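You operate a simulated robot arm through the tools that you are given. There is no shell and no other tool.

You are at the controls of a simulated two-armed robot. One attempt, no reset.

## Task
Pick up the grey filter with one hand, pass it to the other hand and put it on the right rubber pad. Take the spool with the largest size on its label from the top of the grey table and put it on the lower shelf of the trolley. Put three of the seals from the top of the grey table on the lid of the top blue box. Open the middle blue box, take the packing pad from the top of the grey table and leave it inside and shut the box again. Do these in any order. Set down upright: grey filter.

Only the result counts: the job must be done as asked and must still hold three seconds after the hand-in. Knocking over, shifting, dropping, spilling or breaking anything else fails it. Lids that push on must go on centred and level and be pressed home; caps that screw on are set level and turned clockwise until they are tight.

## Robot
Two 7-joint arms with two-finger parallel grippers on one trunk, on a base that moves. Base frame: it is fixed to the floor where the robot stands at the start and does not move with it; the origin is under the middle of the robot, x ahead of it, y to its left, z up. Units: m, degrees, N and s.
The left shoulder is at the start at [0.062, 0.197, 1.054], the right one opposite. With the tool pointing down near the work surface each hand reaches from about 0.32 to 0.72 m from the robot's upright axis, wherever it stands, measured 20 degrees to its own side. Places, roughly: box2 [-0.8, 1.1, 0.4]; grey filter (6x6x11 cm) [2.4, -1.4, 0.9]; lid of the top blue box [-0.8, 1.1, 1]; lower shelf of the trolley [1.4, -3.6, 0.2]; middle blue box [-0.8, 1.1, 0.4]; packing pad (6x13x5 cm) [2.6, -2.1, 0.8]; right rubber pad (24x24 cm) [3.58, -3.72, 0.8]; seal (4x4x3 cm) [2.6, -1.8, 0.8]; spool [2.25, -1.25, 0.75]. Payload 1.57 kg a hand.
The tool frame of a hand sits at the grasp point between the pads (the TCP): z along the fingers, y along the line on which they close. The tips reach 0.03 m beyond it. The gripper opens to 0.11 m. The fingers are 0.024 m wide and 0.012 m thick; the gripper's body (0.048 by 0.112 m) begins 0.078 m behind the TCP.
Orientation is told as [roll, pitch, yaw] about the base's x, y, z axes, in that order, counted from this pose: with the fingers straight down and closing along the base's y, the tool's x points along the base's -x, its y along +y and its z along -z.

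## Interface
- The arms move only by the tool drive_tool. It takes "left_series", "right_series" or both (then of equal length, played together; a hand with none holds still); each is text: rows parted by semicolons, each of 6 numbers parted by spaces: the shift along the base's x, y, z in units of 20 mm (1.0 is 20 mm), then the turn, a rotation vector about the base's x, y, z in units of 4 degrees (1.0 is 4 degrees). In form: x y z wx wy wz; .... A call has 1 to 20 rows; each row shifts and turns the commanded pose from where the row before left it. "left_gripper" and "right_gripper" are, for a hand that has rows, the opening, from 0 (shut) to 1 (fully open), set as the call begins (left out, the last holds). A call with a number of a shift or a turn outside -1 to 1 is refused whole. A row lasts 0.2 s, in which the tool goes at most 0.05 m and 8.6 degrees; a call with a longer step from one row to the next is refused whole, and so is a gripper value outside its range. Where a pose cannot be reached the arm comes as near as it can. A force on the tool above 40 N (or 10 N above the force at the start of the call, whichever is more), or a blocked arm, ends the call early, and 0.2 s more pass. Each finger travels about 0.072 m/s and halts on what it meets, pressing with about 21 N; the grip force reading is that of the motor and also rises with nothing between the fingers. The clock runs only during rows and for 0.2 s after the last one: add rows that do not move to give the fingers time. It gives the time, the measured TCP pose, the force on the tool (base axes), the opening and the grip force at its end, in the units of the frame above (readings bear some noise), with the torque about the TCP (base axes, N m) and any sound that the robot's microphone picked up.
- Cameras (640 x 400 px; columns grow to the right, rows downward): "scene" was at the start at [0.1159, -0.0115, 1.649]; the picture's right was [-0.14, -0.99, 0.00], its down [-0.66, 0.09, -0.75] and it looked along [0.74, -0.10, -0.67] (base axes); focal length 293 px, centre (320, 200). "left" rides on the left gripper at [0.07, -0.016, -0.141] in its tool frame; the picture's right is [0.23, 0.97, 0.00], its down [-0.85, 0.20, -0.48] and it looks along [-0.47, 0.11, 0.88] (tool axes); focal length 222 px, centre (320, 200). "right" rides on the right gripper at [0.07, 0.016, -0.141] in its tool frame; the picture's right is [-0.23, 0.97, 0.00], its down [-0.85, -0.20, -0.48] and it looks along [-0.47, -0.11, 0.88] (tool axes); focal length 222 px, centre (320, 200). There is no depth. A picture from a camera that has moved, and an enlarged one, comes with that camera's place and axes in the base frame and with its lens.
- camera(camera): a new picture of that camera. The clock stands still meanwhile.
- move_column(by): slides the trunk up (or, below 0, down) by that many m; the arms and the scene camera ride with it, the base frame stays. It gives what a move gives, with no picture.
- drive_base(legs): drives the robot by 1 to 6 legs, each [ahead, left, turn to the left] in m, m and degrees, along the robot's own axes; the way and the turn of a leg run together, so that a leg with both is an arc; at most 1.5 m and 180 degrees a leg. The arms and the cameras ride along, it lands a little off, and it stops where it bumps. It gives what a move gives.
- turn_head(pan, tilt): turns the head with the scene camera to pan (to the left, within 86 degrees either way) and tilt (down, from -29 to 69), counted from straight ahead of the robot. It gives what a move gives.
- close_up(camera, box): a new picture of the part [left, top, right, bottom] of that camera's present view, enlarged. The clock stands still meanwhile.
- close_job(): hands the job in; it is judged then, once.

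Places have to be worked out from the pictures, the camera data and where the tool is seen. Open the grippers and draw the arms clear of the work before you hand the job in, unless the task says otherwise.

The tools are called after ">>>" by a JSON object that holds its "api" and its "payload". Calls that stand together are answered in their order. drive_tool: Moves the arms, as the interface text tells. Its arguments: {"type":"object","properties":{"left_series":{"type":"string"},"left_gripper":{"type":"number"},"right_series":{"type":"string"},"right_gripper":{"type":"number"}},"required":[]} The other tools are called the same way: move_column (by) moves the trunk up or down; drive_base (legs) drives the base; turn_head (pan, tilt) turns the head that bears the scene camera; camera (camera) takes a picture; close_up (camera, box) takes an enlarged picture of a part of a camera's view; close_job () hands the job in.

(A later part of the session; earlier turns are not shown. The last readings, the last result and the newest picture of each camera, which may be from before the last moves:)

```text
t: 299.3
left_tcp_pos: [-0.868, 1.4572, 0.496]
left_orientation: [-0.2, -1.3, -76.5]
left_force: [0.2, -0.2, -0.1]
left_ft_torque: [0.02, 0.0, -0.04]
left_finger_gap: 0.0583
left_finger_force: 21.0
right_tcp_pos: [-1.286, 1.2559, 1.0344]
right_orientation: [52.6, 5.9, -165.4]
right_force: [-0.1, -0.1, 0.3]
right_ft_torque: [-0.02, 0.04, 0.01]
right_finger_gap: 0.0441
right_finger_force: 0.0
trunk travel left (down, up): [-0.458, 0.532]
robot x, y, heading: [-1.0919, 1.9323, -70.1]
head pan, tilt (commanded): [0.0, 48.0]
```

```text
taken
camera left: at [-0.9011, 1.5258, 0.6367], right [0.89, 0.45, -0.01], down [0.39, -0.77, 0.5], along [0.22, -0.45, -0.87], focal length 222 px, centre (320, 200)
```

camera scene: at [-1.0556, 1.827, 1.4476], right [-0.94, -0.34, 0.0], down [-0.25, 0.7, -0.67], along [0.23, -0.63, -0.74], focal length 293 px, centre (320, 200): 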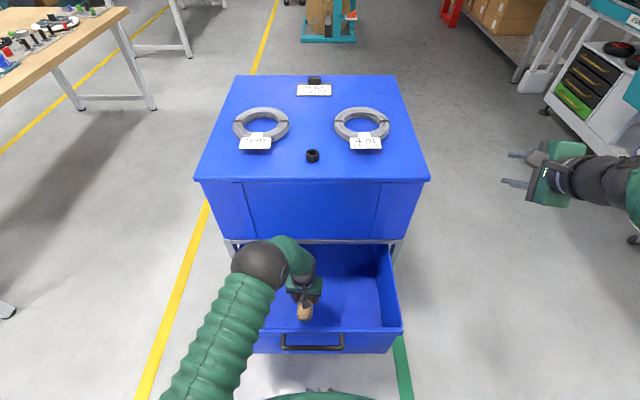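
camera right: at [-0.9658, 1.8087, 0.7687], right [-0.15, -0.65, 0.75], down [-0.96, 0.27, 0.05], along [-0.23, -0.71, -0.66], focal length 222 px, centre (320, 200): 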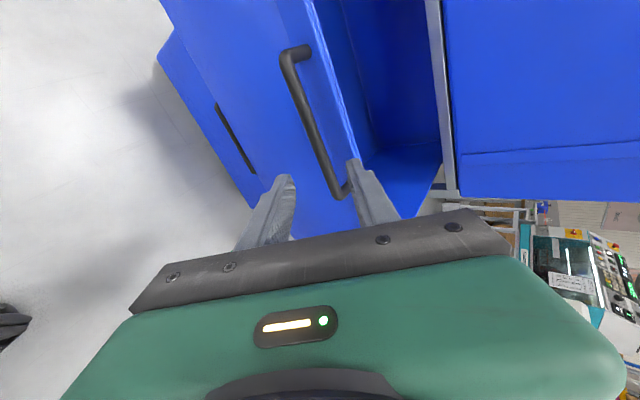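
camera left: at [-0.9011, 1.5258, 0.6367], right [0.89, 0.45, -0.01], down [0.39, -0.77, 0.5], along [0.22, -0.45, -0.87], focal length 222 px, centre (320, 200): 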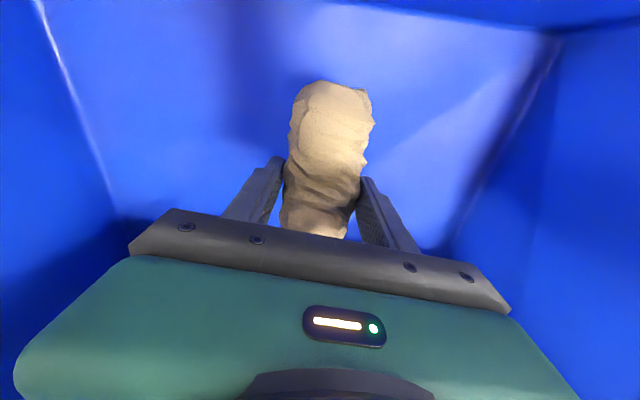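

The elbow is now well above the drawer. I'll keep lowering toward the drawer floor.

>>> {"api": "drive_tool", "payload": {"left_series": "0 0 -0.7 0 0 0; 0 0 -0.7 0 0 0; 0 0 -0.6 0 0 0; 0 0 0 0 0 0"}}

>>> {"api": "drive_tool", "payload": {"left_series": "0 0 -0.3 0 0 0; 0 0 -0.3 0 0 0; 0 0 0 0 0 0"}}

>>> {"api": "camera", "payload": {"camera": "left"}}

```text
t: 300.3
left_tcp_pos: [-0.8676, 1.4589, 0.4563]
left_orientation: [0.0, -1.3, -76.4]
left_force: [-0.3, -0.3, -0.8]
left_ft_torque: [0.0, 0.02, -0.01]
left_finger_gap: 0.0583
left_finger_force: 20.9
right_tcp_pos: [-1.2861, 1.2557, 1.0355]
right_orientation: [52.6, 5.9, -165.5]
right_force: [0.2, 0.2, 0.0]
right_ft_torque: [-0.01, 0.02, -0.02]
right_finger_gap: 0.044
right_finger_force: 0.0
trunk travel left (down, up): [-0.458, 0.532]
robot x, y, heading: [-1.0864, 1.9325, -69.8]
head pan, tilt (commanded): [0.0, 48.0]
```

```text
t: 301.1
left_tcp_pos: [-0.8685, 1.4579, 0.4441]
left_orientation: [-0.1, -1.3, -76.5]
left_force: [0.6, 0.0, -0.5]
left_ft_torque: [-0.02, -0.01, -0.04]
left_finger_gap: 0.0584
left_finger_force: 20.9
right_tcp_pos: [-1.2875, 1.2553, 1.0351]
right_orientation: [52.6, 5.9, -165.4]
right_force: [0.2, -0.2, -0.1]
right_ft_torque: [-0.01, 0.01, 0.0]
right_finger_gap: 0.044
right_finger_force: 0.1
trunk travel left (down, up): [-0.458, 0.532]
robot x, y, heading: [-1.0941, 1.9343, -70.1]
head pan, tilt (commanded): [0.0, 48.0]
```

```text
taken
camera left: at [-0.9005, 1.5262, 0.5849], right [0.89, 0.45, -0.01], down [0.39, -0.77, 0.5], along [0.22, -0.45, -0.87], focal length 222 px, centre (320, 200)
```

left: 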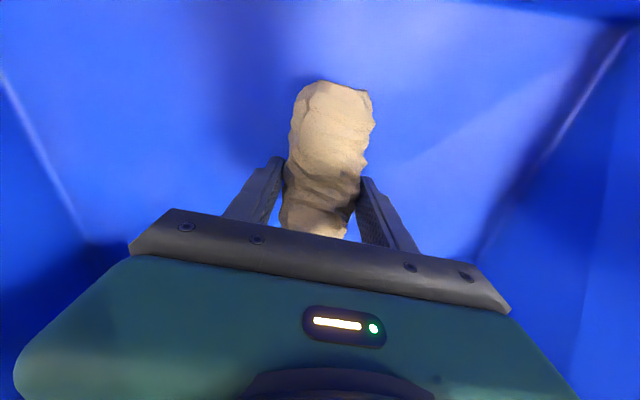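

Shadow is getting close; continuing down in small steps until contact.

>>> {"api": "drive_tool", "payload": {"left_series": "0 0 -0.3 0 0 0; 0 0 -0.3 0 0 0; 0 0 0 0 0 0"}}

>>> {"api": "drive_tool", "payload": {"left_series": "0 0 -0.25 0 0 0; 0 0 0 0 0 0"}}

>>> {"api": "drive_tool", "payload": {"left_series": "0 0 -0.25 0 0 0; 0 0 0 0 0 0"}}

```text
t: 301.9
left_tcp_pos: [-0.8688, 1.4576, 0.4312]
left_orientation: [0.0, -1.3, -76.5]
left_force: [-0.5, 0.6, -0.1]
left_ft_torque: [-0.03, 0.01, 0.0]
left_finger_gap: 0.0579
left_finger_force: 20.8
right_tcp_pos: [-1.2858, 1.2567, 1.0347]
right_orientation: [52.6, 5.8, -165.4]
right_force: [-1.3, -0.1, 0.4]
right_ft_torque: [0.01, -0.03, 0.02]
right_finger_gap: 0.044
right_finger_force: 0.0
trunk travel left (down, up): [-0.458, 0.532]
robot x, y, heading: [-1.0932, 1.9328, -69.9]
head pan, tilt (commanded): [0.0, 48.0]
```

```text
t: 302.5
left_tcp_pos: [-0.8688, 1.4587, 0.4273]
left_orientation: [-0.1, -1.3, -76.5]
left_force: [-0.5, 0.1, 0.0]
left_ft_torque: [0.0, -0.01, -0.02]
left_finger_gap: 0.0576
left_finger_force: 21.4
right_tcp_pos: [-1.2862, 1.2557, 1.0343]
right_orientation: [52.7, 5.9, -165.4]
right_force: [0.0, 0.1, 0.1]
right_ft_torque: [0.03, 0.02, 0.01]
right_finger_gap: 0.0437
right_finger_force: 0.0
trunk travel left (down, up): [-0.458, 0.532]
robot x, y, heading: [-1.0913, 1.934, -70.1]
head pan, tilt (commanded): [0.0, 48.0]
```

```text
t: 303.1
left_tcp_pos: [-0.8697, 1.4569, 0.4227]
left_orientation: [-0.1, -1.3, -76.6]
left_force: [-0.4, 0.1, -0.4]
left_ft_torque: [-0.02, 0.0, -0.01]
left_finger_gap: 0.0578
left_finger_force: 21.2
right_tcp_pos: [-1.2853, 1.256, 1.035]
right_orientation: [52.5, 5.9, -165.4]
right_force: [-0.4, 0.2, -0.6]
right_ft_torque: [0.02, 0.03, -0.03]
right_finger_gap: 0.0441
right_finger_force: 0.1
trunk travel left (down, up): [-0.458, 0.532]
robot x, y, heading: [-1.0919, 1.9324, -70.1]
head pan, tilt (commanded): [0.0, 48.0]
```

>>> {"api": "drive_tool", "payload": {"left_series": "0 0 -0.25 0 0 0; 0 0 0 0 0 0"}}

>>> {"api": "drive_tool", "payload": {"left_series": "0 0 -0.25 0 0 0; 0 0 0 0 0 0"}}

>>> {"api": "camera", "payload": {"camera": "left"}}

```text
t: 303.7
left_tcp_pos: [-0.8691, 1.4575, 0.4178]
left_orientation: [-0.1, -1.4, -76.6]
left_force: [-0.4, 1.1, -0.6]
left_ft_torque: [0.03, 0.01, 0.0]
left_finger_gap: 0.0577
left_finger_force: 21.1
right_tcp_pos: [-1.2861, 1.2568, 1.0342]
right_orientation: [52.6, 5.9, -165.4]
right_force: [0.5, 0.1, -0.1]
right_ft_torque: [-0.02, 0.02, 0.02]
right_finger_gap: 0.0441
right_finger_force: 0.0
trunk travel left (down, up): [-0.458, 0.532]
robot x, y, heading: [-1.0929, 1.9281, -70.0]
head pan, tilt (commanded): [0.0, 48.0]
```

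```text
t: 304.3
left_tcp_pos: [-0.8692, 1.4568, 0.4134]
left_orientation: [-0.1, -1.3, -76.6]
left_force: [0.2, -0.7, -0.7]
left_ft_torque: [0.01, 0.0, -0.03]
left_finger_gap: 0.0576
left_finger_force: 21.3
right_tcp_pos: [-1.2859, 1.257, 1.0339]
right_orientation: [52.6, 5.8, -165.4]
right_force: [-0.2, -0.5, 0.1]
right_ft_torque: [-0.03, 0.0, 0.02]
right_finger_gap: 0.0437
right_finger_force: 0.1
trunk travel left (down, up): [-0.458, 0.532]
robot x, y, heading: [-1.0932, 1.9342, -70.1]
head pan, tilt (commanded): [0.0, 48.0]
```

```text
taken
camera left: at [-0.901, 1.5254, 0.5536], right [0.89, 0.45, -0.01], down [0.39, -0.77, 0.5], along [0.22, -0.45, -0.87], focal length 222 px, centre (320, 200)
```

left: 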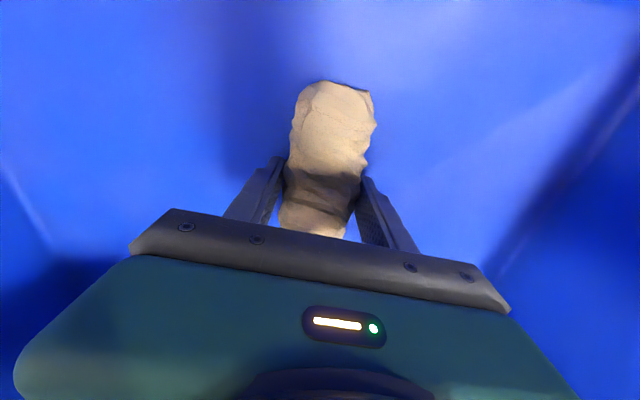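

Still no contact at 0.413; a few more 5 mm steps.

>>> {"api": "drive_tool", "payload": {"left_series": "0 0 -0.25 0 0 0; 0 0 0 0 0 0"}}

>>> {"api": "drive_tool", "payload": {"left_series": "0 0 -0.25 0 0 0; 0 0 0 0 0 0"}}

>>> {"api": "camera", "payload": {"camera": "scene"}}

```text
t: 304.9
left_tcp_pos: [-0.8686, 1.4566, 0.4094]
left_orientation: [-0.1, -1.4, -76.5]
left_force: [-1.3, 0.0, 4.5]
left_ft_torque: [0.36, 0.04, 0.07]
left_finger_gap: 0.0573
left_finger_force: 21.6
right_tcp_pos: [-1.2867, 1.2563, 1.0341]
right_orientation: [52.6, 5.9, -165.4]
right_force: [-0.7, 1.4, 0.0]
right_ft_torque: [0.0, 0.02, 0.04]
right_finger_gap: 0.0441
right_finger_force: 0.1
trunk travel left (down, up): [-0.458, 0.532]
robot x, y, heading: [-1.0911, 1.9353, -69.8]
head pan, tilt (commanded): [0.0, 48.0]
```

```text
t: 305.5
left_tcp_pos: [-0.8681, 1.456, 0.4055]
left_orientation: [-0.1, -1.6, -76.5]
left_force: [-2.7, -1.8, 23.9]
left_ft_torque: [0.03, -0.19, 0.22]
left_finger_gap: 0.0576
left_finger_force: 20.8
right_tcp_pos: [-1.2868, 1.257, 1.0353]
right_orientation: [52.7, 5.9, -165.4]
right_force: [0.6, 0.5, 0.0]
right_ft_torque: [-0.03, 0.04, 0.01]
right_finger_gap: 0.0441
right_finger_force: 0.2
trunk travel left (down, up): [-0.458, 0.532]
robot x, y, heading: [-1.0939, 1.931, -70.2]
head pan, tilt (commanded): [0.0, 48.0]
```

```text
taken
camera scene: at [-1.0579, 1.8302, 1.4483], right [-0.94, -0.34, 0.0], down [-0.25, 0.7, -0.67], along [0.23, -0.63, -0.74], focal length 293 px, centre (320, 200)
```

scene: 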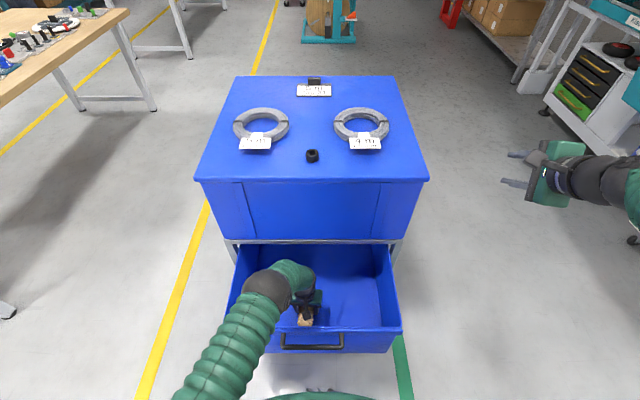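

Contact with the drawer floor (24 N). I'll ease up 2 mm, open the left gripper, and rise out of the drawer.

>>> {"api": "drive_tool", "payload": {"left_series": "0 0 0.12 0 0 0; 0 0 0 0 0 0"}}

>>> {"api": "drive_tool", "payload": {"left_series": "0 0 0 0 0 0; 0 0 0 0 0 0; 0 0 0 0 0 0; 0 0 0 0 0 0; 0 0 0.5 0 0 0; 0 0 1 0 0 0; 0 0 1 0 0 0; 0 0 1 0 0 0; 0 0 1 0 0 0; 0 0 1 0 0 0; 0 0 1 0 0 0; 0 0 1 0 0 0; 0 0 1 0 0 0; 0 0 1 0 0 0; 0 0 1 0 0 0; 0 0 1 0 0 0; 0 0 1 0 0 0; 0 0 1 0 0 0; 0 0 1 0 0 0; 0 0 1 0 0 0", "left_gripper": 0.85}}

>>> {"api": "camera", "payload": {"camera": "left"}}

>>> {"api": "camera", "payload": {"camera": "scene"}}

```text
t: 306.1
left_tcp_pos: [-0.8692, 1.4607, 0.4057]
left_orientation: [-0.1, -1.3, -76.5]
left_force: [-2.8, -0.1, 6.5]
left_ft_torque: [-0.35, -0.04, -0.1]
left_finger_gap: 0.0575
left_finger_force: 21.4
right_tcp_pos: [-1.2855, 1.2566, 1.0357]
right_orientation: [52.6, 5.9, -165.3]
right_force: [0.1, -0.4, -0.5]
right_ft_torque: [0.01, 0.01, 0.0]
right_finger_gap: 0.0441
right_finger_force: 0.0
trunk travel left (down, up): [-0.458, 0.532]
robot x, y, heading: [-1.0903, 1.9319, -70.0]
head pan, tilt (commanded): [0.0, 48.0]
```

```text
t: 310.3
left_tcp_pos: [-0.8701, 1.4582, 0.7156]
left_orientation: [-0.1, -1.4, -76.6]
left_force: [0.1, 0.6, -0.6]
left_ft_torque: [-0.02, 0.01, 0.01]
left_finger_gap: 0.0936
left_finger_force: 0.2
right_tcp_pos: [-1.2859, 1.2556, 1.0357]
right_orientation: [52.6, 6.0, -165.4]
right_force: [0.1, 0.0, 0.3]
right_ft_torque: [-0.01, 0.01, -0.02]
right_finger_gap: 0.0441
right_finger_force: 0.0
trunk travel left (down, up): [-0.458, 0.532]
robot x, y, heading: [-1.0938, 1.934, -69.8]
head pan, tilt (commanded): [0.0, 48.0]
```

```text
taken
camera left: at [-0.9022, 1.5255, 0.8554], right [0.89, 0.45, -0.01], down [0.39, -0.77, 0.5], along [0.22, -0.45, -0.87], focal length 222 px, centre (320, 200)
```

left: 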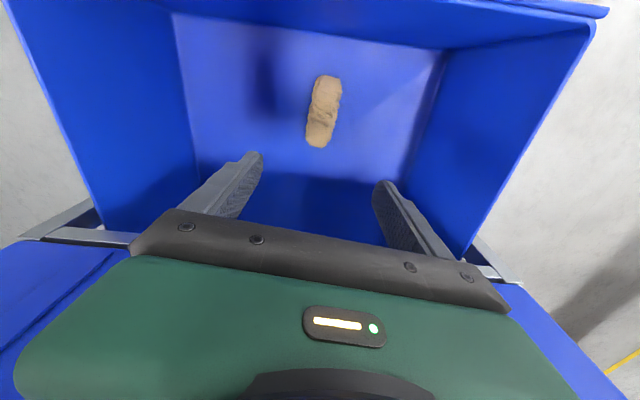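

```text
taken
camera scene: at [-1.0558, 1.8277, 1.4476], right [-0.94, -0.34, 0.0], down [-0.25, 0.7, -0.67], along [0.23, -0.63, -0.74], focal length 293 px, centre (320, 200)
```

scene: 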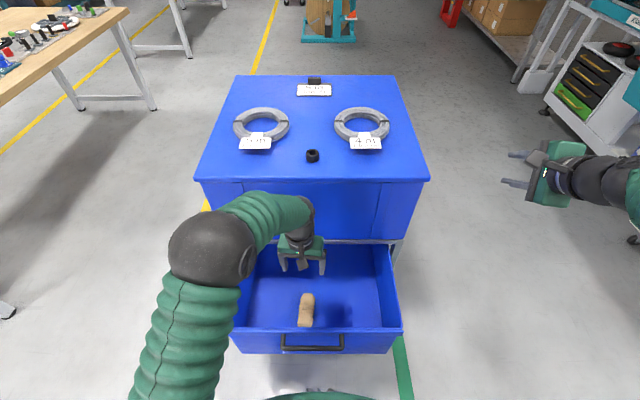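

The pad lies on the drawer floor. I'll take the left hand up and out to the left, then reposition the base (10 cm left, 16 cm back) for pushing the drawer shut.

>>> {"api": "drive_tool", "payload": {"left_series": "0 0 1 0 0 0; 0 0 1 0 0 0; 0.8 0.6 0.5 0 0 0; 0.8 0.6 0.5 0 0 0; 0.8 0.6 0 0 0 0; 0.8 0.6 0 0 0 0; 0.8 0.6 0 0 0 0; 0.8 0.6 0 0 0 0; 0.8 0.6 0 0 0 0; 0.8 0.6 0 0 0 0; 0.8 0.6 0 0 0 0; 0.8 0.6 0 0 0 0; 0 0 0 0 0 0", "left_gripper": 0}}

>>> {"api": "drive_base", "payload": {"legs": [[0, 0.1, 0], [-0.16, 0, 0]]}}

>>> {"api": "camera", "payload": {"camera": "scene"}}

```text
t: 313.1
left_tcp_pos: [-0.7088, 1.5779, 0.7761]
left_orientation: [-0.2, -1.3, -76.4]
left_force: [0.0, 0.0, 0.8]
left_ft_torque: [0.02, -0.03, -0.04]
left_finger_gap: 0.0
left_finger_force: 20.8
right_tcp_pos: [-1.2862, 1.2558, 1.0342]
right_orientation: [52.6, 5.9, -165.4]
right_force: [-0.3, -0.2, -0.4]
right_ft_torque: [0.0, 0.02, 0.01]
right_finger_gap: 0.0442
right_finger_force: 0.0
trunk travel left (down, up): [-0.458, 0.532]
robot x, y, heading: [-1.0896, 1.9338, -70.0]
head pan, tilt (commanded): [0.0, 48.0]
```

```text
t: 315.2
left_tcp_pos: [-0.6593, 1.7658, 0.7743]
left_orientation: [-0.6, -1.4, -76.7]
left_force: [1.0, -0.9, -0.5]
left_ft_torque: [-0.04, 0.06, -0.02]
left_finger_gap: 0.0
left_finger_force: 20.9
right_tcp_pos: [-1.2344, 1.4461, 1.0405]
right_orientation: [52.6, 5.1, -165.4]
right_force: [0.2, 0.0, -0.1]
right_ft_torque: [0.0, 0.07, -0.06]
right_finger_gap: 0.0439
right_finger_force: 0.1
trunk travel left (down, up): [-0.458, 0.532]
robot x, y, heading: [-1.0504, 2.1182, -70.3]
head pan, tilt (commanded): [0.0, 48.0]
```

```text
taken
camera scene: at [-0.9988, 2.0185, 1.4476], right [-0.94, -0.34, 0.01], down [-0.26, 0.7, -0.67], along [0.22, -0.63, -0.74], focal length 293 px, centre (320, 200)
```

scene: 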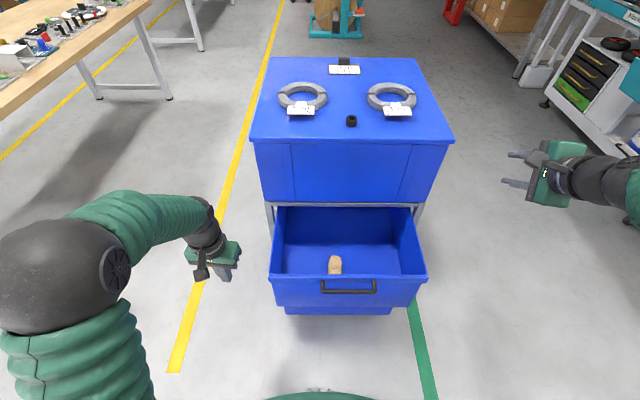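

The pad is visible inside the drawer. I'll bring the closed left hand in front of the drawer's handle, tilting it ~20° forward, staying above handle height for now.

>>> {"api": "drive_tool", "payload": {"left_series": "-0.37 1 0 0 0 0; -0.37 1 0 0 0 0; -0.37 1 0 0 0 0; -0.9575 -0.348 0 -0.3 -0.11 0; -0.9575 -0.348 0 -0.3 -0.11 0; -0.9575 -0.348 0 -0.3 -0.11 0; -0.9575 -0.348 0 -0.3 -0.11 0; -0.9575 -0.348 0 -0.3 -0.11 0; -0.9575 -0.348 0 -0.3 -0.11 0; -0.9575 -0.348 0 -0.3 -0.11 0; -0.9575 -0.348 0 -0.3 -0.11 0; -0.9575 -0.348 0 -0.3 -0.11 0; -0.9575 -0.348 0 -0.3 -0.11 0; -0.9575 -0.348 0 -0.3 -0.11 0; -0.9575 -0.348 0 -0.3 -0.11 0; -0.9575 -0.348 0 -0.3 -0.11 0; -0.9575 -0.348 0 -0.3 -0.11 0; -0.9575 -0.348 0 -0.3 -0.11 0; -0.9575 -0.348 0 -0.3 -0.11 0; 0 0 0 0 0 0"}}

>>> {"api": "camera", "payload": {"camera": "scene"}}

>>> {"api": "camera", "payload": {"camera": "left"}}

```text
t: 318.6
left_tcp_pos: [-0.8479, 1.7231, 0.7979]
left_orientation: [0.2, -19.2, -65.3]
left_force: [-0.1, 0.9, -0.2]
left_ft_torque: [0.0, 0.02, 0.0]
left_finger_gap: 0.0
left_finger_force: 21.1
right_tcp_pos: [-1.2436, 1.4435, 1.0378]
right_orientation: [52.7, 5.7, -165.3]
right_force: [-0.7, 0.3, 0.2]
right_ft_torque: [-0.02, 0.01, 0.02]
right_finger_gap: 0.0439
right_finger_force: 0.0
trunk travel left (down, up): [-0.458, 0.532]
robot x, y, heading: [-1.0511, 2.1177, -70.2]
head pan, tilt (commanded): [0.0, 48.0]
stopped in row 16 (left hand): the arm was blocked; the commanded pose is now the measured one
```

```text
taken
camera scene: at [-1.0135, 2.0134, 1.4481], right [-0.94, -0.34, 0.0], down [-0.25, 0.7, -0.67], along [0.23, -0.63, -0.74], focal length 293 px, centre (320, 200)
```

scene: 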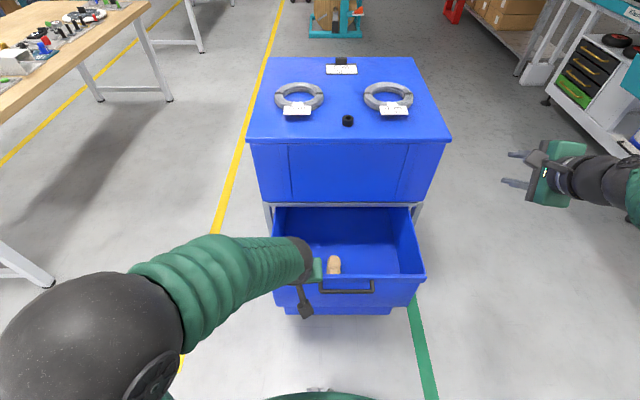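

```text
taken
camera left: at [-0.9111, 1.8187, 0.9095], right [0.79, 0.6, -0.07], down [0.45, -0.51, 0.73], along [0.41, -0.62, -0.68], focal length 222 px, centre (320, 200)
```

left: 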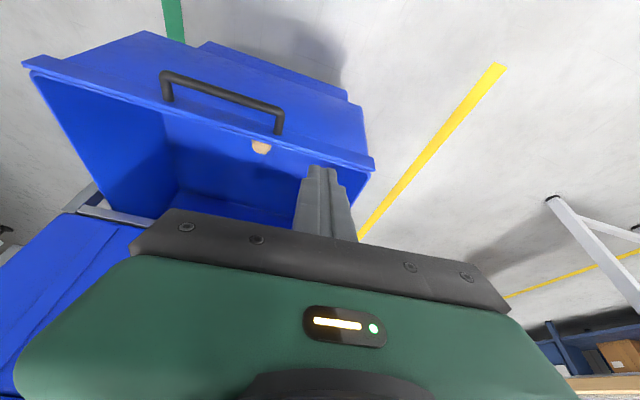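

The left arm is too close in to swing further right. I'll back the base 15 cm, so the left hand can work at a comfortable distance and I can push with the base.

>>> {"api": "drive_base", "payload": {"legs": [[-0.15, 0, 0]]}}

>>> {"api": "drive_tool", "payload": {"left_series": "0.3 -0.9 0 0 0 0; 0.3 -0.9 0 0 0 0; 0.3 -0.9 0 0 0 0; -0.5 -0.5 0 0 0 0; -0.9 -0.4 0 0 0 0; -0.94 -0.342 0 0 0 0; -0.94 -0.342 0 0 0 0; -0.94 -0.342 0 0 0 0; -0.94 -0.342 0 0 0 0; -0.94 -0.342 0 0 0 0; 0 0 0 0 0 0"}}

>>> {"api": "camera", "payload": {"camera": "scene"}}

>>> {"api": "camera", "payload": {"camera": "left"}}

```text
t: 319.9
left_tcp_pos: [-0.9012, 1.8649, 0.7986]
left_orientation: [0.1, -19.3, -65.3]
left_force: [0.5, 0.2, 0.1]
left_ft_torque: [-0.02, -0.01, -0.02]
left_finger_gap: 0.0
left_finger_force: 21.1
right_tcp_pos: [-1.2932, 1.5846, 1.037]
right_orientation: [52.7, 5.8, -165.3]
right_force: [0.3, 1.4, 0.6]
right_ft_torque: [0.02, 0.0, 0.0]
right_finger_gap: 0.0441
right_finger_force: 0.1
trunk travel left (down, up): [-0.458, 0.532]
robot x, y, heading: [-1.0978, 2.2585, -70.0]
head pan, tilt (commanded): [0.0, 48.0]
```

```text
t: 322.0
left_tcp_pos: [-0.9025, 1.7419, 0.8512]
left_orientation: [-4.6, -23.3, -53.8]
left_force: [1.1, 0.8, -0.2]
left_ft_torque: [0.01, 0.01, 0.01]
left_finger_gap: 0.0
left_finger_force: 21.3
right_tcp_pos: [-1.294, 1.5855, 1.0376]
right_orientation: [52.9, 5.7, -165.3]
right_force: [0.1, -0.1, 0.0]
right_ft_torque: [-0.01, -0.01, -0.03]
right_finger_gap: 0.0439
right_finger_force: 0.1
trunk travel left (down, up): [-0.458, 0.532]
robot x, y, heading: [-1.0994, 2.2582, -70.0]
head pan, tilt (commanded): [0.0, 48.0]
stopped in row 10 (left hand): the arm was blocked; the commanded pose is now the measured one
```

```text
taken
camera scene: at [-1.0645, 2.1538, 1.4477], right [-0.94, -0.34, 0.0], down [-0.25, 0.7, -0.67], along [0.23, -0.63, -0.74], focal length 293 px, centre (320, 200)
```

scene: 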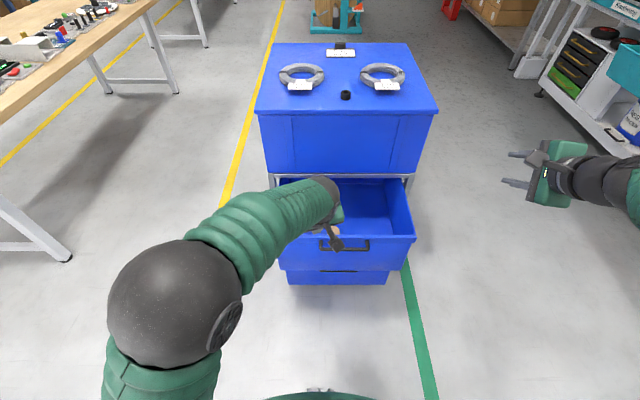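

```text
taken
camera left: at [-0.9781, 1.8364, 0.9552], right [0.68, 0.72, -0.16], down [0.55, -0.35, 0.76], along [0.49, -0.61, -0.63], focal length 222 px, centre (320, 200)
```

left: 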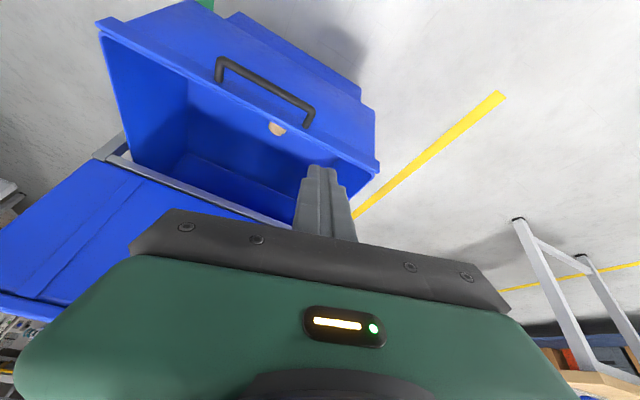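

The pitched left hand can't cross the midline either. The right hand's pitched posture worked before at the handle, so I'll use it for pushing: first bring the left hand back to vertical and out to the left.

>>> {"api": "drive_tool", "payload": {"left_series": "0 0.4 0.3 0.898 0.413 -0.6; 0.3 0.4 0.3 0.898 0.413 -0.6; 0.5 0.4 0.3 0.898 0.413 -0.6; 0.6 0.4 0.3 0.898 0.413 -0.6; 0.7 0.4 0.3 0.898 0.413 -0.6; 0.8 0.4 0.3 0.898 0.413 -0.6; 0.94 0.342 0 0 0 0; 0.94 0.342 0 0 0 0; 0.94 0.342 0 0 0 0; 0.94 0.342 0 0 0 0; 0.94 0.342 0 0 0 0; 0.94 0.342 0 0 0 0; 0.94 0.342 0 0 0 0; 0.94 0.342 0 0 0 0; 0.94 0.342 0 0 0 0; 0.94 0.342 0 0 0 0; 0 0 0 0 0 0"}}

>>> {"api": "camera", "payload": {"camera": "scene"}}

```text
t: 325.6
left_tcp_pos: [-0.6665, 1.8569, 0.8855]
left_orientation: [-3.3, 0.4, -69.5]
left_force: [0.5, -0.1, 0.3]
left_ft_torque: [-0.03, 0.01, 0.0]
left_finger_gap: 0.0
left_finger_force: 21.2
right_tcp_pos: [-1.2939, 1.5852, 1.0378]
right_orientation: [52.7, 5.8, -165.3]
right_force: [0.1, -0.7, -0.1]
right_ft_torque: [0.0, -0.02, -0.01]
right_finger_gap: 0.0443
right_finger_force: 0.1
trunk travel left (down, up): [-0.458, 0.532]
robot x, y, heading: [-1.101, 2.2606, -69.9]
head pan, tilt (commanded): [0.0, 48.0]
```

```text
taken
camera scene: at [-1.0633, 2.1542, 1.4476], right [-0.94, -0.34, 0.0], down [-0.25, 0.7, -0.67], along [0.23, -0.63, -0.74], focal length 293 px, centre (320, 200)
```

scene: 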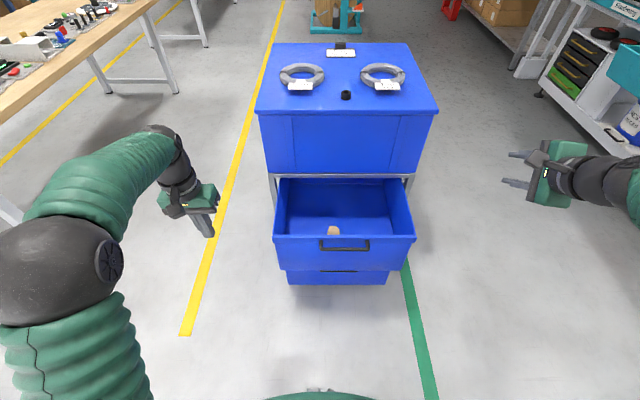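

Now I'll lower the trunk 24 cm (to the same height as when I gripped the handle) and retrace the right hand's path back to its pre-grasp spot in front of the handle.

>>> {"api": "move_column", "payload": {"by": -0.24}}

>>> {"api": "drive_tool", "payload": {"right_series": "0.94 0.4 -0.2 0 0 0; 0.94 0.4 -0.2 0 0 0; 0.94 0.4 -0.2 0 0 0; 0.94 0.4 -0.2 0 0 0; 0.94 0.4 -0.2 0 0 0; 0.94 0.4 -0.5 0 0 0; 0.94 0.4 -0.5 0 0 0; 0.94 0.4 -0.5 0 0 0; 0.94 0.4 -0.5 0 0 0; 0.94 0.4 -0.5 0 0 0; 0.94 0.4 -0.5 0 0 0; 0.94 0.4 -0.5 0 0 0; 0.94 0.342 -0.5 0 0 0; 0.94 0.342 -0.5 0 0 0; 0.94 0.2 -0.5 0 0 0; 0.6 -0.2 -0.5 0 0 0; 0 0 0 0 0 0", "right_gripper": 0.4}}

>>> {"api": "camera", "payload": {"camera": "right"}}

>>> {"api": "camera", "payload": {"camera": "scene"}}

```text
t: 328.1
left_tcp_pos: [-0.6677, 1.8565, 0.6472]
left_orientation: [-3.3, 0.4, -69.6]
left_force: [-0.2, -0.2, 0.0]
left_ft_torque: [-0.01, 0.01, -0.02]
left_finger_gap: 0.0001
left_finger_force: 21.2
right_tcp_pos: [-1.2933, 1.5868, 0.7976]
right_orientation: [52.8, 5.8, -165.4]
right_force: [-0.4, -0.7, 0.3]
right_ft_torque: [-0.04, -0.04, -0.01]
right_finger_gap: 0.044
right_finger_force: 0.0
trunk travel left (down, up): [-0.218, 0.772]
robot x, y, heading: [-1.1016, 2.2602, -70.0]
head pan, tilt (commanded): [0.0, 48.0]
```

```text
t: 331.7
left_tcp_pos: [-0.6656, 1.8584, 0.6462]
left_orientation: [-3.4, 0.3, -69.5]
left_force: [-0.5, -0.6, -0.2]
left_ft_torque: [0.05, 0.02, -0.03]
left_finger_gap: 0.0
left_finger_force: 21.2
right_tcp_pos: [-0.9977, 1.6965, 0.6699]
right_orientation: [53.0, 5.8, -165.4]
right_force: [0.3, 0.0, -1.3]
right_ft_torque: [0.0, 0.0, 0.01]
right_finger_gap: 0.0437
right_finger_force: 0.1
trunk travel left (down, up): [-0.218, 0.772]
robot x, y, heading: [-1.1003, 2.2601, -70.4]
head pan, tilt (commanded): [0.0, 48.0]
```

```text
taken
camera right: at [-0.9658, 1.8103, 0.7737], right [-0.14, -0.65, 0.75], down [-0.96, 0.27, 0.04], along [-0.23, -0.72, -0.66], focal length 222 px, centre (320, 200)
```

right: 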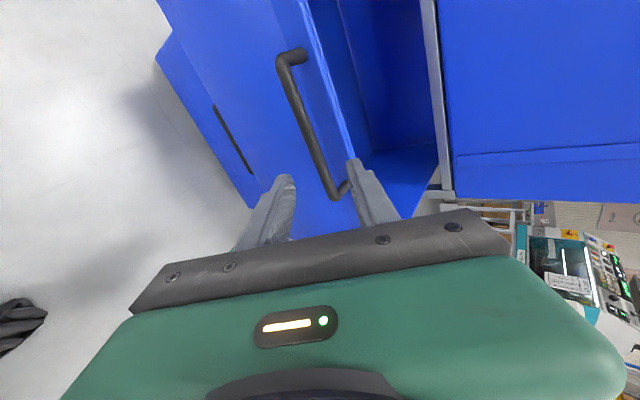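

```text
taken
camera scene: at [-1.0623, 2.155, 1.2076], right [-0.94, -0.34, 0.0], down [-0.26, 0.7, -0.67], along [0.23, -0.63, -0.74], focal length 293 px, centre (320, 200)
```

scene: 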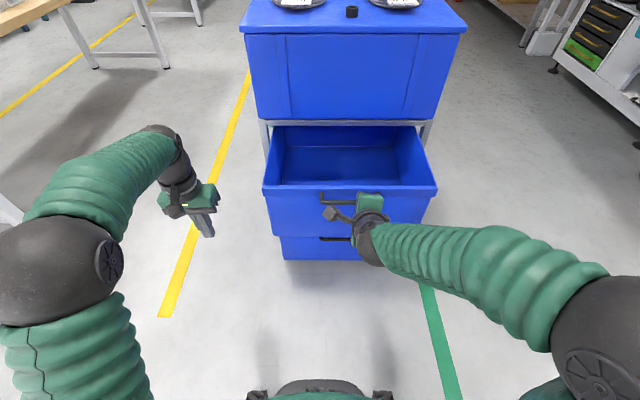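

The view matches my earlier retreat position. I'll advance back onto the bar along the same line and close the jaws.

>>> {"api": "drive_tool", "payload": {"right_series": "0.265 -0.7 -0.68 0 0 0; 0.265 -0.75 -0.68 0 0 0; 0.265 -0.75 -0.68 0 0 0; 0.265 -0.75 -0.68 0 0 0; 0 0 0 0 0 0"}}

>>> {"api": "close_up", "payload": {"camera": "right", "box": [240, 20, 420, 240]}}

```text
t: 332.9
left_tcp_pos: [-0.6659, 1.8588, 0.6462]
left_orientation: [-3.4, 0.4, -69.6]
left_force: [0.0, 0.3, 0.2]
left_ft_torque: [0.01, 0.03, 0.0]
left_finger_gap: 0.0001
left_finger_force: 20.9
right_tcp_pos: [-0.978, 1.6389, 0.6145]
right_orientation: [52.9, 5.7, -165.2]
right_force: [-0.3, 0.4, 0.5]
right_ft_torque: [-0.01, -0.01, 0.0]
right_finger_gap: 0.044
right_finger_force: 0.1
trunk travel left (down, up): [-0.218, 0.772]
robot x, y, heading: [-1.1025, 2.258, -69.9]
head pan, tilt (commanded): [0.0, 48.0]
```

```text
1.82 times, centred on (330, 130) of right
camera zoom: at [-0.9457, 1.7525, 0.7179], right [-0.14, -0.65, 0.75], down [-0.96, 0.27, 0.04], along [-0.23, -0.72, -0.66], focal length 404 px, centre (302, 327)
```

zoom: 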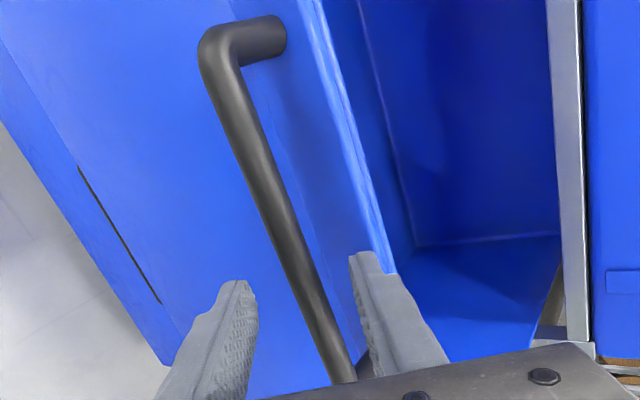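

The bar is again between the jaws. I'll close, then push the drawer in by driving forward 24 cm.

>>> {"api": "drive_tool", "payload": {"right_series": "0 0 0 0 0 0; 0 0 0 0 0 0; 0 0 0 0 0 0; 0 0 0 0 0 0", "right_gripper": 0}}

>>> {"api": "drive_base", "payload": {"legs": [[0.24, 0, 0]]}}

>>> {"api": "camera", "payload": {"camera": "scene"}}

>>> {"api": "camera", "payload": {"camera": "right"}}

```text
t: 333.9
left_tcp_pos: [-0.6652, 1.8585, 0.6463]
left_orientation: [-3.4, 0.3, -69.6]
left_force: [0.3, 0.8, -1.0]
left_ft_torque: [-0.03, 0.02, -0.02]
left_finger_gap: 0.0001
left_finger_force: 21.0
right_tcp_pos: [-0.9794, 1.639, 0.615]
right_orientation: [53.1, 5.7, -165.3]
right_force: [-2.3, -1.8, 10.2]
right_ft_torque: [-0.52, 0.68, 0.36]
right_finger_gap: 0.0166
right_finger_force: 31.7
trunk travel left (down, up): [-0.218, 0.772]
robot x, y, heading: [-1.1012, 2.2626, -70.0]
head pan, tilt (commanded): [0.0, 48.0]
```

```text
t: 335.7
left_tcp_pos: [-0.5846, 1.6314, 0.6464]
left_orientation: [-3.3, 0.3, -69.9]
left_force: [0.7, 0.1, -0.5]
left_ft_torque: [-0.03, -0.02, 0.01]
left_finger_gap: 0.0001
left_finger_force: 21.0
right_tcp_pos: [-0.897, 1.4128, 0.6151]
right_orientation: [53.1, 5.6, -165.3]
right_force: [7.5, 1.3, 16.3]
right_ft_torque: [-0.5, 0.4, 0.72]
right_finger_gap: 0.0169
right_finger_force: 32.7
trunk travel left (down, up): [-0.218, 0.772]
robot x, y, heading: [-1.0206, 2.0293, -70.0]
head pan, tilt (commanded): [0.0, 48.0]
```

```text
taken
camera scene: at [-0.9797, 1.9319, 1.2079], right [-0.94, -0.34, 0.0], down [-0.25, 0.7, -0.67], along [0.23, -0.63, -0.74], focal length 293 px, centre (320, 200)
```

scene: 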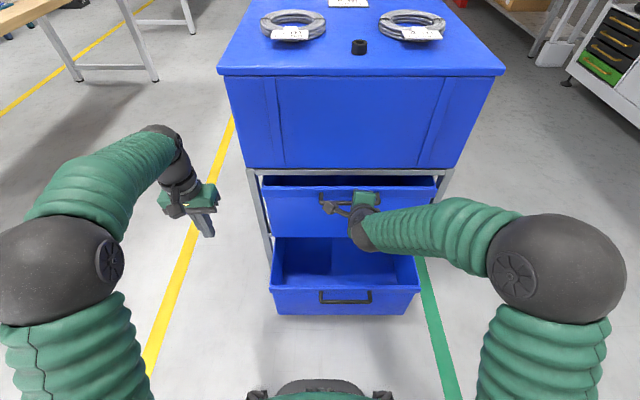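

```text
taken
camera right: at [-0.8645, 1.5278, 0.7192], right [-0.14, -0.64, 0.75], down [-0.96, 0.27, 0.04], along [-0.23, -0.72, -0.66], focal length 222 px, centre (320, 200)
```

right: 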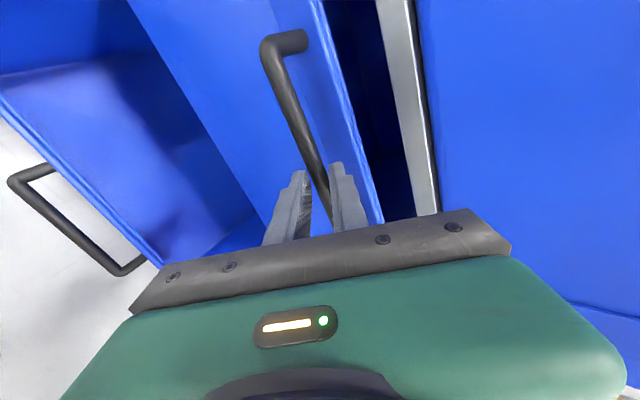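

The drawer is nearly in (about 3 cm to go). I'll push a further 2.5 cm with the base.

>>> {"api": "drive_base", "payload": {"legs": [[0.025, 0, 0]]}}

>>> {"api": "camera", "payload": {"camera": "right"}}

>>> {"api": "close_up", "payload": {"camera": "scene", "box": [220, 130, 480, 290]}}

```text
t: 336.5
left_tcp_pos: [-0.5772, 1.608, 0.6476]
left_orientation: [-3.4, 0.5, -69.9]
left_force: [0.1, -0.5, 0.8]
left_ft_torque: [0.03, -0.01, -0.01]
left_finger_gap: 0.0
left_finger_force: 20.5
right_tcp_pos: [-0.8882, 1.3901, 0.6155]
right_orientation: [53.0, 5.7, -165.4]
right_force: [3.7, -0.1, 4.9]
right_ft_torque: [-0.3, 0.49, 0.68]
right_finger_gap: 0.017
right_finger_force: 31.6
trunk travel left (down, up): [-0.218, 0.772]
robot x, y, heading: [-1.0132, 2.0072, -70.2]
head pan, tilt (commanded): [0.0, 48.0]
```

```text
taken
camera right: at [-0.8563, 1.5043, 0.7192], right [-0.14, -0.64, 0.75], down [-0.96, 0.27, 0.04], along [-0.23, -0.72, -0.66], focal length 222 px, centre (320, 200)
```

right: 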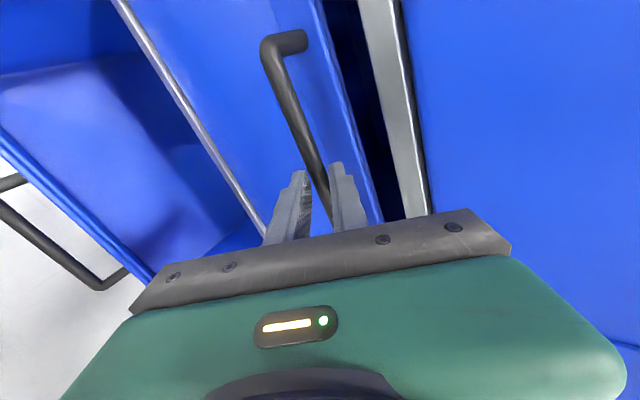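

```text
2.46 times, centred on (350, 210) of scene
camera zoom: at [-0.9715, 1.9065, 1.2077], right [-0.94, -0.34, 0.0], down [-0.25, 0.7, -0.67], along [0.23, -0.63, -0.74], focal length 720 px, centre (246, 175)
```

zoom: 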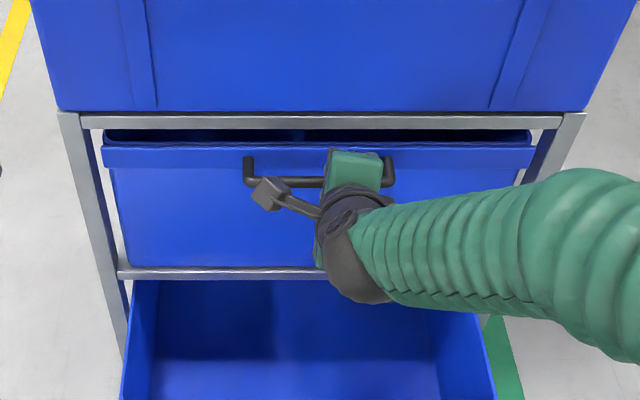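

Almost flush. I'll compare with the original closed view using the same zoom, and push a last few millimetres.

>>> {"api": "close_up", "payload": {"camera": "right", "box": [240, 20, 420, 240]}}

>>> {"api": "drive_tool", "payload": {"right_series": "0.05 -0.14 0 0 0 0; 0.05 -0.14 0 0 0 0; 0.03 -0.09 0 0 0 0; 0 0 0 0 0 0"}}

>>> {"api": "close_up", "payload": {"camera": "right", "box": [240, 20, 420, 240]}}

```text
1.82 times, centred on (330, 130) of right
camera zoom: at [-0.8563, 1.5043, 0.7192], right [-0.14, -0.64, 0.75], down [-0.96, 0.27, 0.04], along [-0.23, -0.72, -0.66], focal length 404 px, centre (302, 327)
```

zoom: 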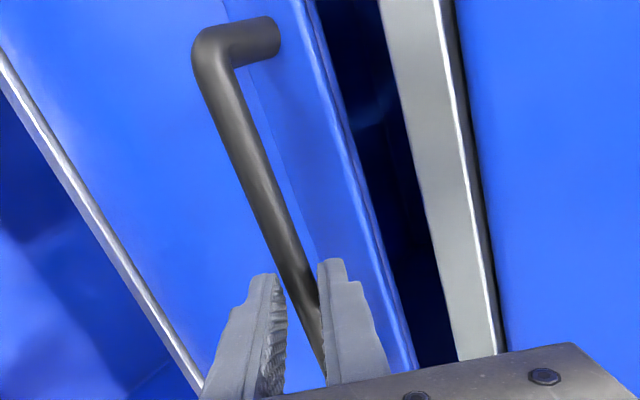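

```text
t: 337.5
left_tcp_pos: [-0.5788, 1.6101, 0.6461]
left_orientation: [-3.4, 0.2, -70.0]
left_force: [0.8, -0.2, 0.7]
left_ft_torque: [0.02, -0.04, 0.02]
left_finger_gap: 0.0001
left_finger_force: 20.9
right_tcp_pos: [-0.887, 1.3872, 0.6155]
right_orientation: [53.0, 5.7, -165.2]
right_force: [-9.5, 26.5, 2.2]
right_ft_torque: [0.12, 0.86, 0.36]
right_finger_gap: 0.0168
right_finger_force: 32.0
trunk travel left (down, up): [-0.218, 0.772]
robot x, y, heading: [-1.0076, 2.0129, -70.4]
head pan, tilt (commanded): [0.0, 48.0]
```

```text
1.82 times, centred on (330, 130) of right
camera zoom: at [-0.8551, 1.5001, 0.7193], right [-0.14, -0.64, 0.75], down [-0.96, 0.26, 0.04], along [-0.23, -0.72, -0.66], focal length 404 px, centre (302, 327)
```

zoom: 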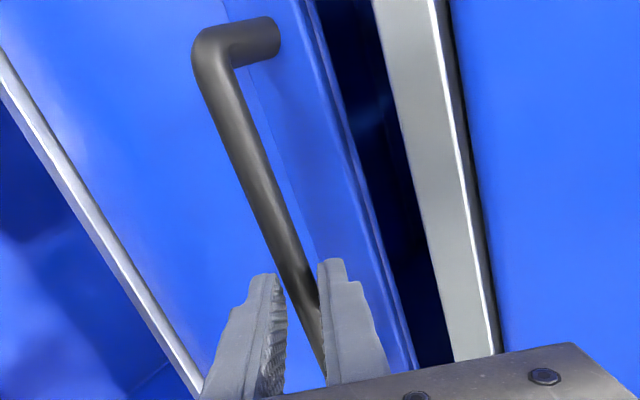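

The push force rose to ~28 N against the stop and the view matches the original closed state, so the drawer is shut. I'll relax the push, open, and retreat along the tool axis.

>>> {"api": "drive_tool", "payload": {"right_series": "-0.05 0.14 0 0 0 0; 0 0 0 0 0 0"}}

>>> {"api": "drive_tool", "payload": {"right_series": "0 0 0 0 0 0; 0 0 0 0 0 0; 0 0 0 0 0 0; -0.09 0.25 0.2 0 0 0; -0.18 0.5 0.4 0 0 0; -0.27 0.74 0.6 0 0 0; -0.27 0.74 0.6 0 0 0; -0.27 0.74 0.6 0 0 0; 0 0 0 0 0 0", "right_gripper": 0.4}}

>>> {"api": "close_up", "payload": {"camera": "scene", "box": [220, 130, 480, 290]}}

>>> {"api": "camera", "payload": {"camera": "right"}}

```text
t: 338.1
left_tcp_pos: [-0.5787, 1.6085, 0.646]
left_orientation: [-3.3, 0.3, -69.7]
left_force: [-1.2, 0.0, 0.8]
left_ft_torque: [-0.02, -0.02, 0.01]
left_finger_gap: 0.0002
left_finger_force: 20.9
right_tcp_pos: [-0.8872, 1.3872, 0.6165]
right_orientation: [53.0, 5.7, -165.2]
right_force: [-0.2, 12.6, -6.2]
right_ft_torque: [0.19, 0.39, 0.94]
right_finger_gap: 0.0169
right_finger_force: 32.1
trunk travel left (down, up): [-0.218, 0.772]
robot x, y, heading: [-1.0079, 2.0142, -70.4]
head pan, tilt (commanded): [0.0, 48.0]
```

```text
t: 340.1
left_tcp_pos: [-0.5785, 1.6081, 0.6469]
left_orientation: [-3.3, 0.3, -69.9]
left_force: [-1.1, 0.3, -0.3]
left_ft_torque: [0.02, 0.0, -0.03]
left_finger_gap: 0.0
left_finger_force: 20.6
right_tcp_pos: [-0.9104, 1.447, 0.6648]
right_orientation: [53.0, 5.7, -165.3]
right_force: [0.3, -1.0, -0.5]
right_ft_torque: [0.01, 0.02, 0.02]
right_finger_gap: 0.0442
right_finger_force: 0.1
trunk travel left (down, up): [-0.218, 0.772]
robot x, y, heading: [-1.012, 2.0134, -70.2]
head pan, tilt (commanded): [0.0, 48.0]
```

```text
2.46 times, centred on (350, 210) of scene
camera zoom: at [-0.9723, 1.906, 1.2076], right [-0.94, -0.34, 0.0], down [-0.25, 0.7, -0.67], along [0.23, -0.63, -0.74], focal length 720 px, centre (246, 175)
```

zoom: 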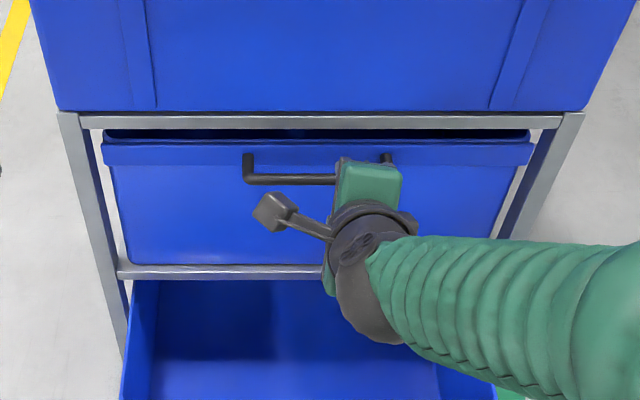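

```text
taken
camera right: at [-0.8777, 1.5604, 0.7688], right [-0.14, -0.64, 0.75], down [-0.96, 0.27, 0.04], along [-0.23, -0.72, -0.66], focal length 222 px, centre (320, 200)
```

right: 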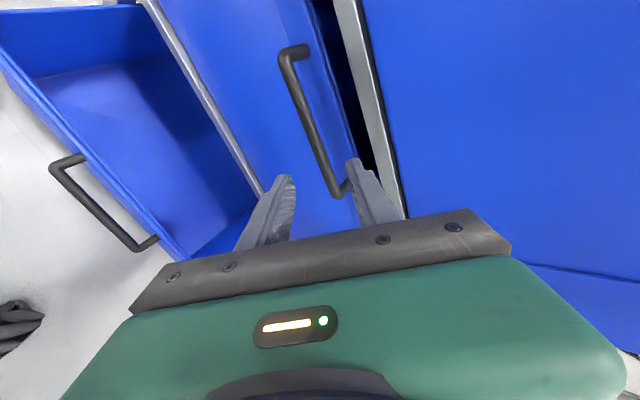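

The middle box is closed with the pad inside. I'll back off, raise the trunk, and bring both hands back to plain vertical postures for the remaining work.

>>> {"api": "drive_base", "payload": {"legs": [[-0.15, 0, 0]]}}

>>> {"api": "move_column", "payload": {"by": 0.5}}

>>> {"api": "drive_tool", "payload": {"right_series": "-0.3 0.1 0.3 0.8986 0.309 0; -0.3 0.1 0.3 0.8986 0.309 0; -0.3 0.1 0.3 0.8986 0.309 0; -0.3 0.1 0.3 0.8986 0.309 0; -0.3 0.1 0.3 0.8986 0.309 0; 0 0 0 0.8986 0.309 0; 0 0 0 0.8986 0.309 0; 0 0 0 0.8986 0.309 0; 0 0 0 0.8986 0.309 0; 0 0 0 0.8986 0.309 0; 0 0 0 0.8986 0.309 0; 0 0 0 0.8986 0.309 0; 0 0 0 0.8986 0.309 0; 0 0 0 0.8986 0.309 0; 0 0 0 0 0 0", "left_series": "0 0 0 0.284 -0.78 0; 0 0 0 0 0 0; 0 0 0 0 0 0; 0 0 0 0 0 0; 0 0 0 0 0 0; 0 0 0 0 0 0; 0 0 0 0 0 0; 0 0 0 0 0 0; 0 0 0 0 0 0; 0 0 0 0 0 0; 0 0 0 0 0 0; 0 0 0 0 0 0; 0 0 0 0 0 0; 0 0 0 0 0 0; 0 0 0 0 0 0"}}

>>> {"api": "camera", "payload": {"camera": "scene"}}

```text
t: 341.5
left_tcp_pos: [-0.6286, 1.749, 0.6478]
left_orientation: [-3.3, 0.3, -69.9]
left_force: [-0.2, -0.5, 0.1]
left_ft_torque: [-0.04, 0.04, 0.01]
left_finger_gap: 0.0
left_finger_force: 21.3
right_tcp_pos: [-0.9607, 1.587, 0.6655]
right_orientation: [53.2, 5.6, -165.3]
right_force: [0.4, -0.7, 0.0]
right_ft_torque: [-0.01, 0.01, -0.01]
right_finger_gap: 0.044
right_finger_force: 0.0
trunk travel left (down, up): [-0.218, 0.772]
robot x, y, heading: [-1.0605, 2.1465, -70.5]
head pan, tilt (commanded): [0.0, 48.0]
```

```text
refused: 0.5 is not a number from -0.4 to 0.4
```

```text
t: 344.7
left_tcp_pos: [-0.6295, 1.7493, 0.6493]
left_orientation: [0.0, 0.2, -69.9]
left_force: [-0.3, -0.1, 0.0]
left_ft_torque: [0.01, -0.02, 0.0]
left_finger_gap: 0.0
left_finger_force: 21.0
right_tcp_pos: [-0.9888, 1.5935, 0.689]
right_orientation: [3.7, -0.8, -168.2]
right_force: [-0.5, -0.5, 0.4]
right_ft_torque: [0.03, -0.01, 0.0]
right_finger_gap: 0.044
right_finger_force: 0.0
right hand out of reach, approached as far as the arm can: row 2, 3
trunk travel left (down, up): [-0.218, 0.772]
robot x, y, heading: [-1.0637, 2.1536, -70.5]
head pan, tilt (commanded): [0.0, 48.0]
```

```text
taken
camera scene: at [-1.0229, 2.0454, 1.2076], right [-0.94, -0.34, 0.0], down [-0.25, 0.7, -0.67], along [0.23, -0.63, -0.74], focal length 293 px, centre (320, 200)
```

scene: 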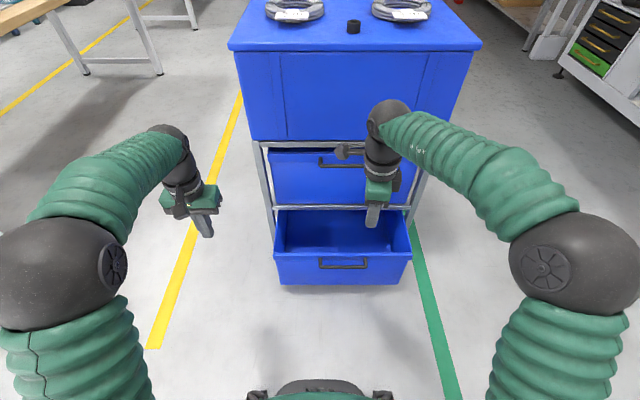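

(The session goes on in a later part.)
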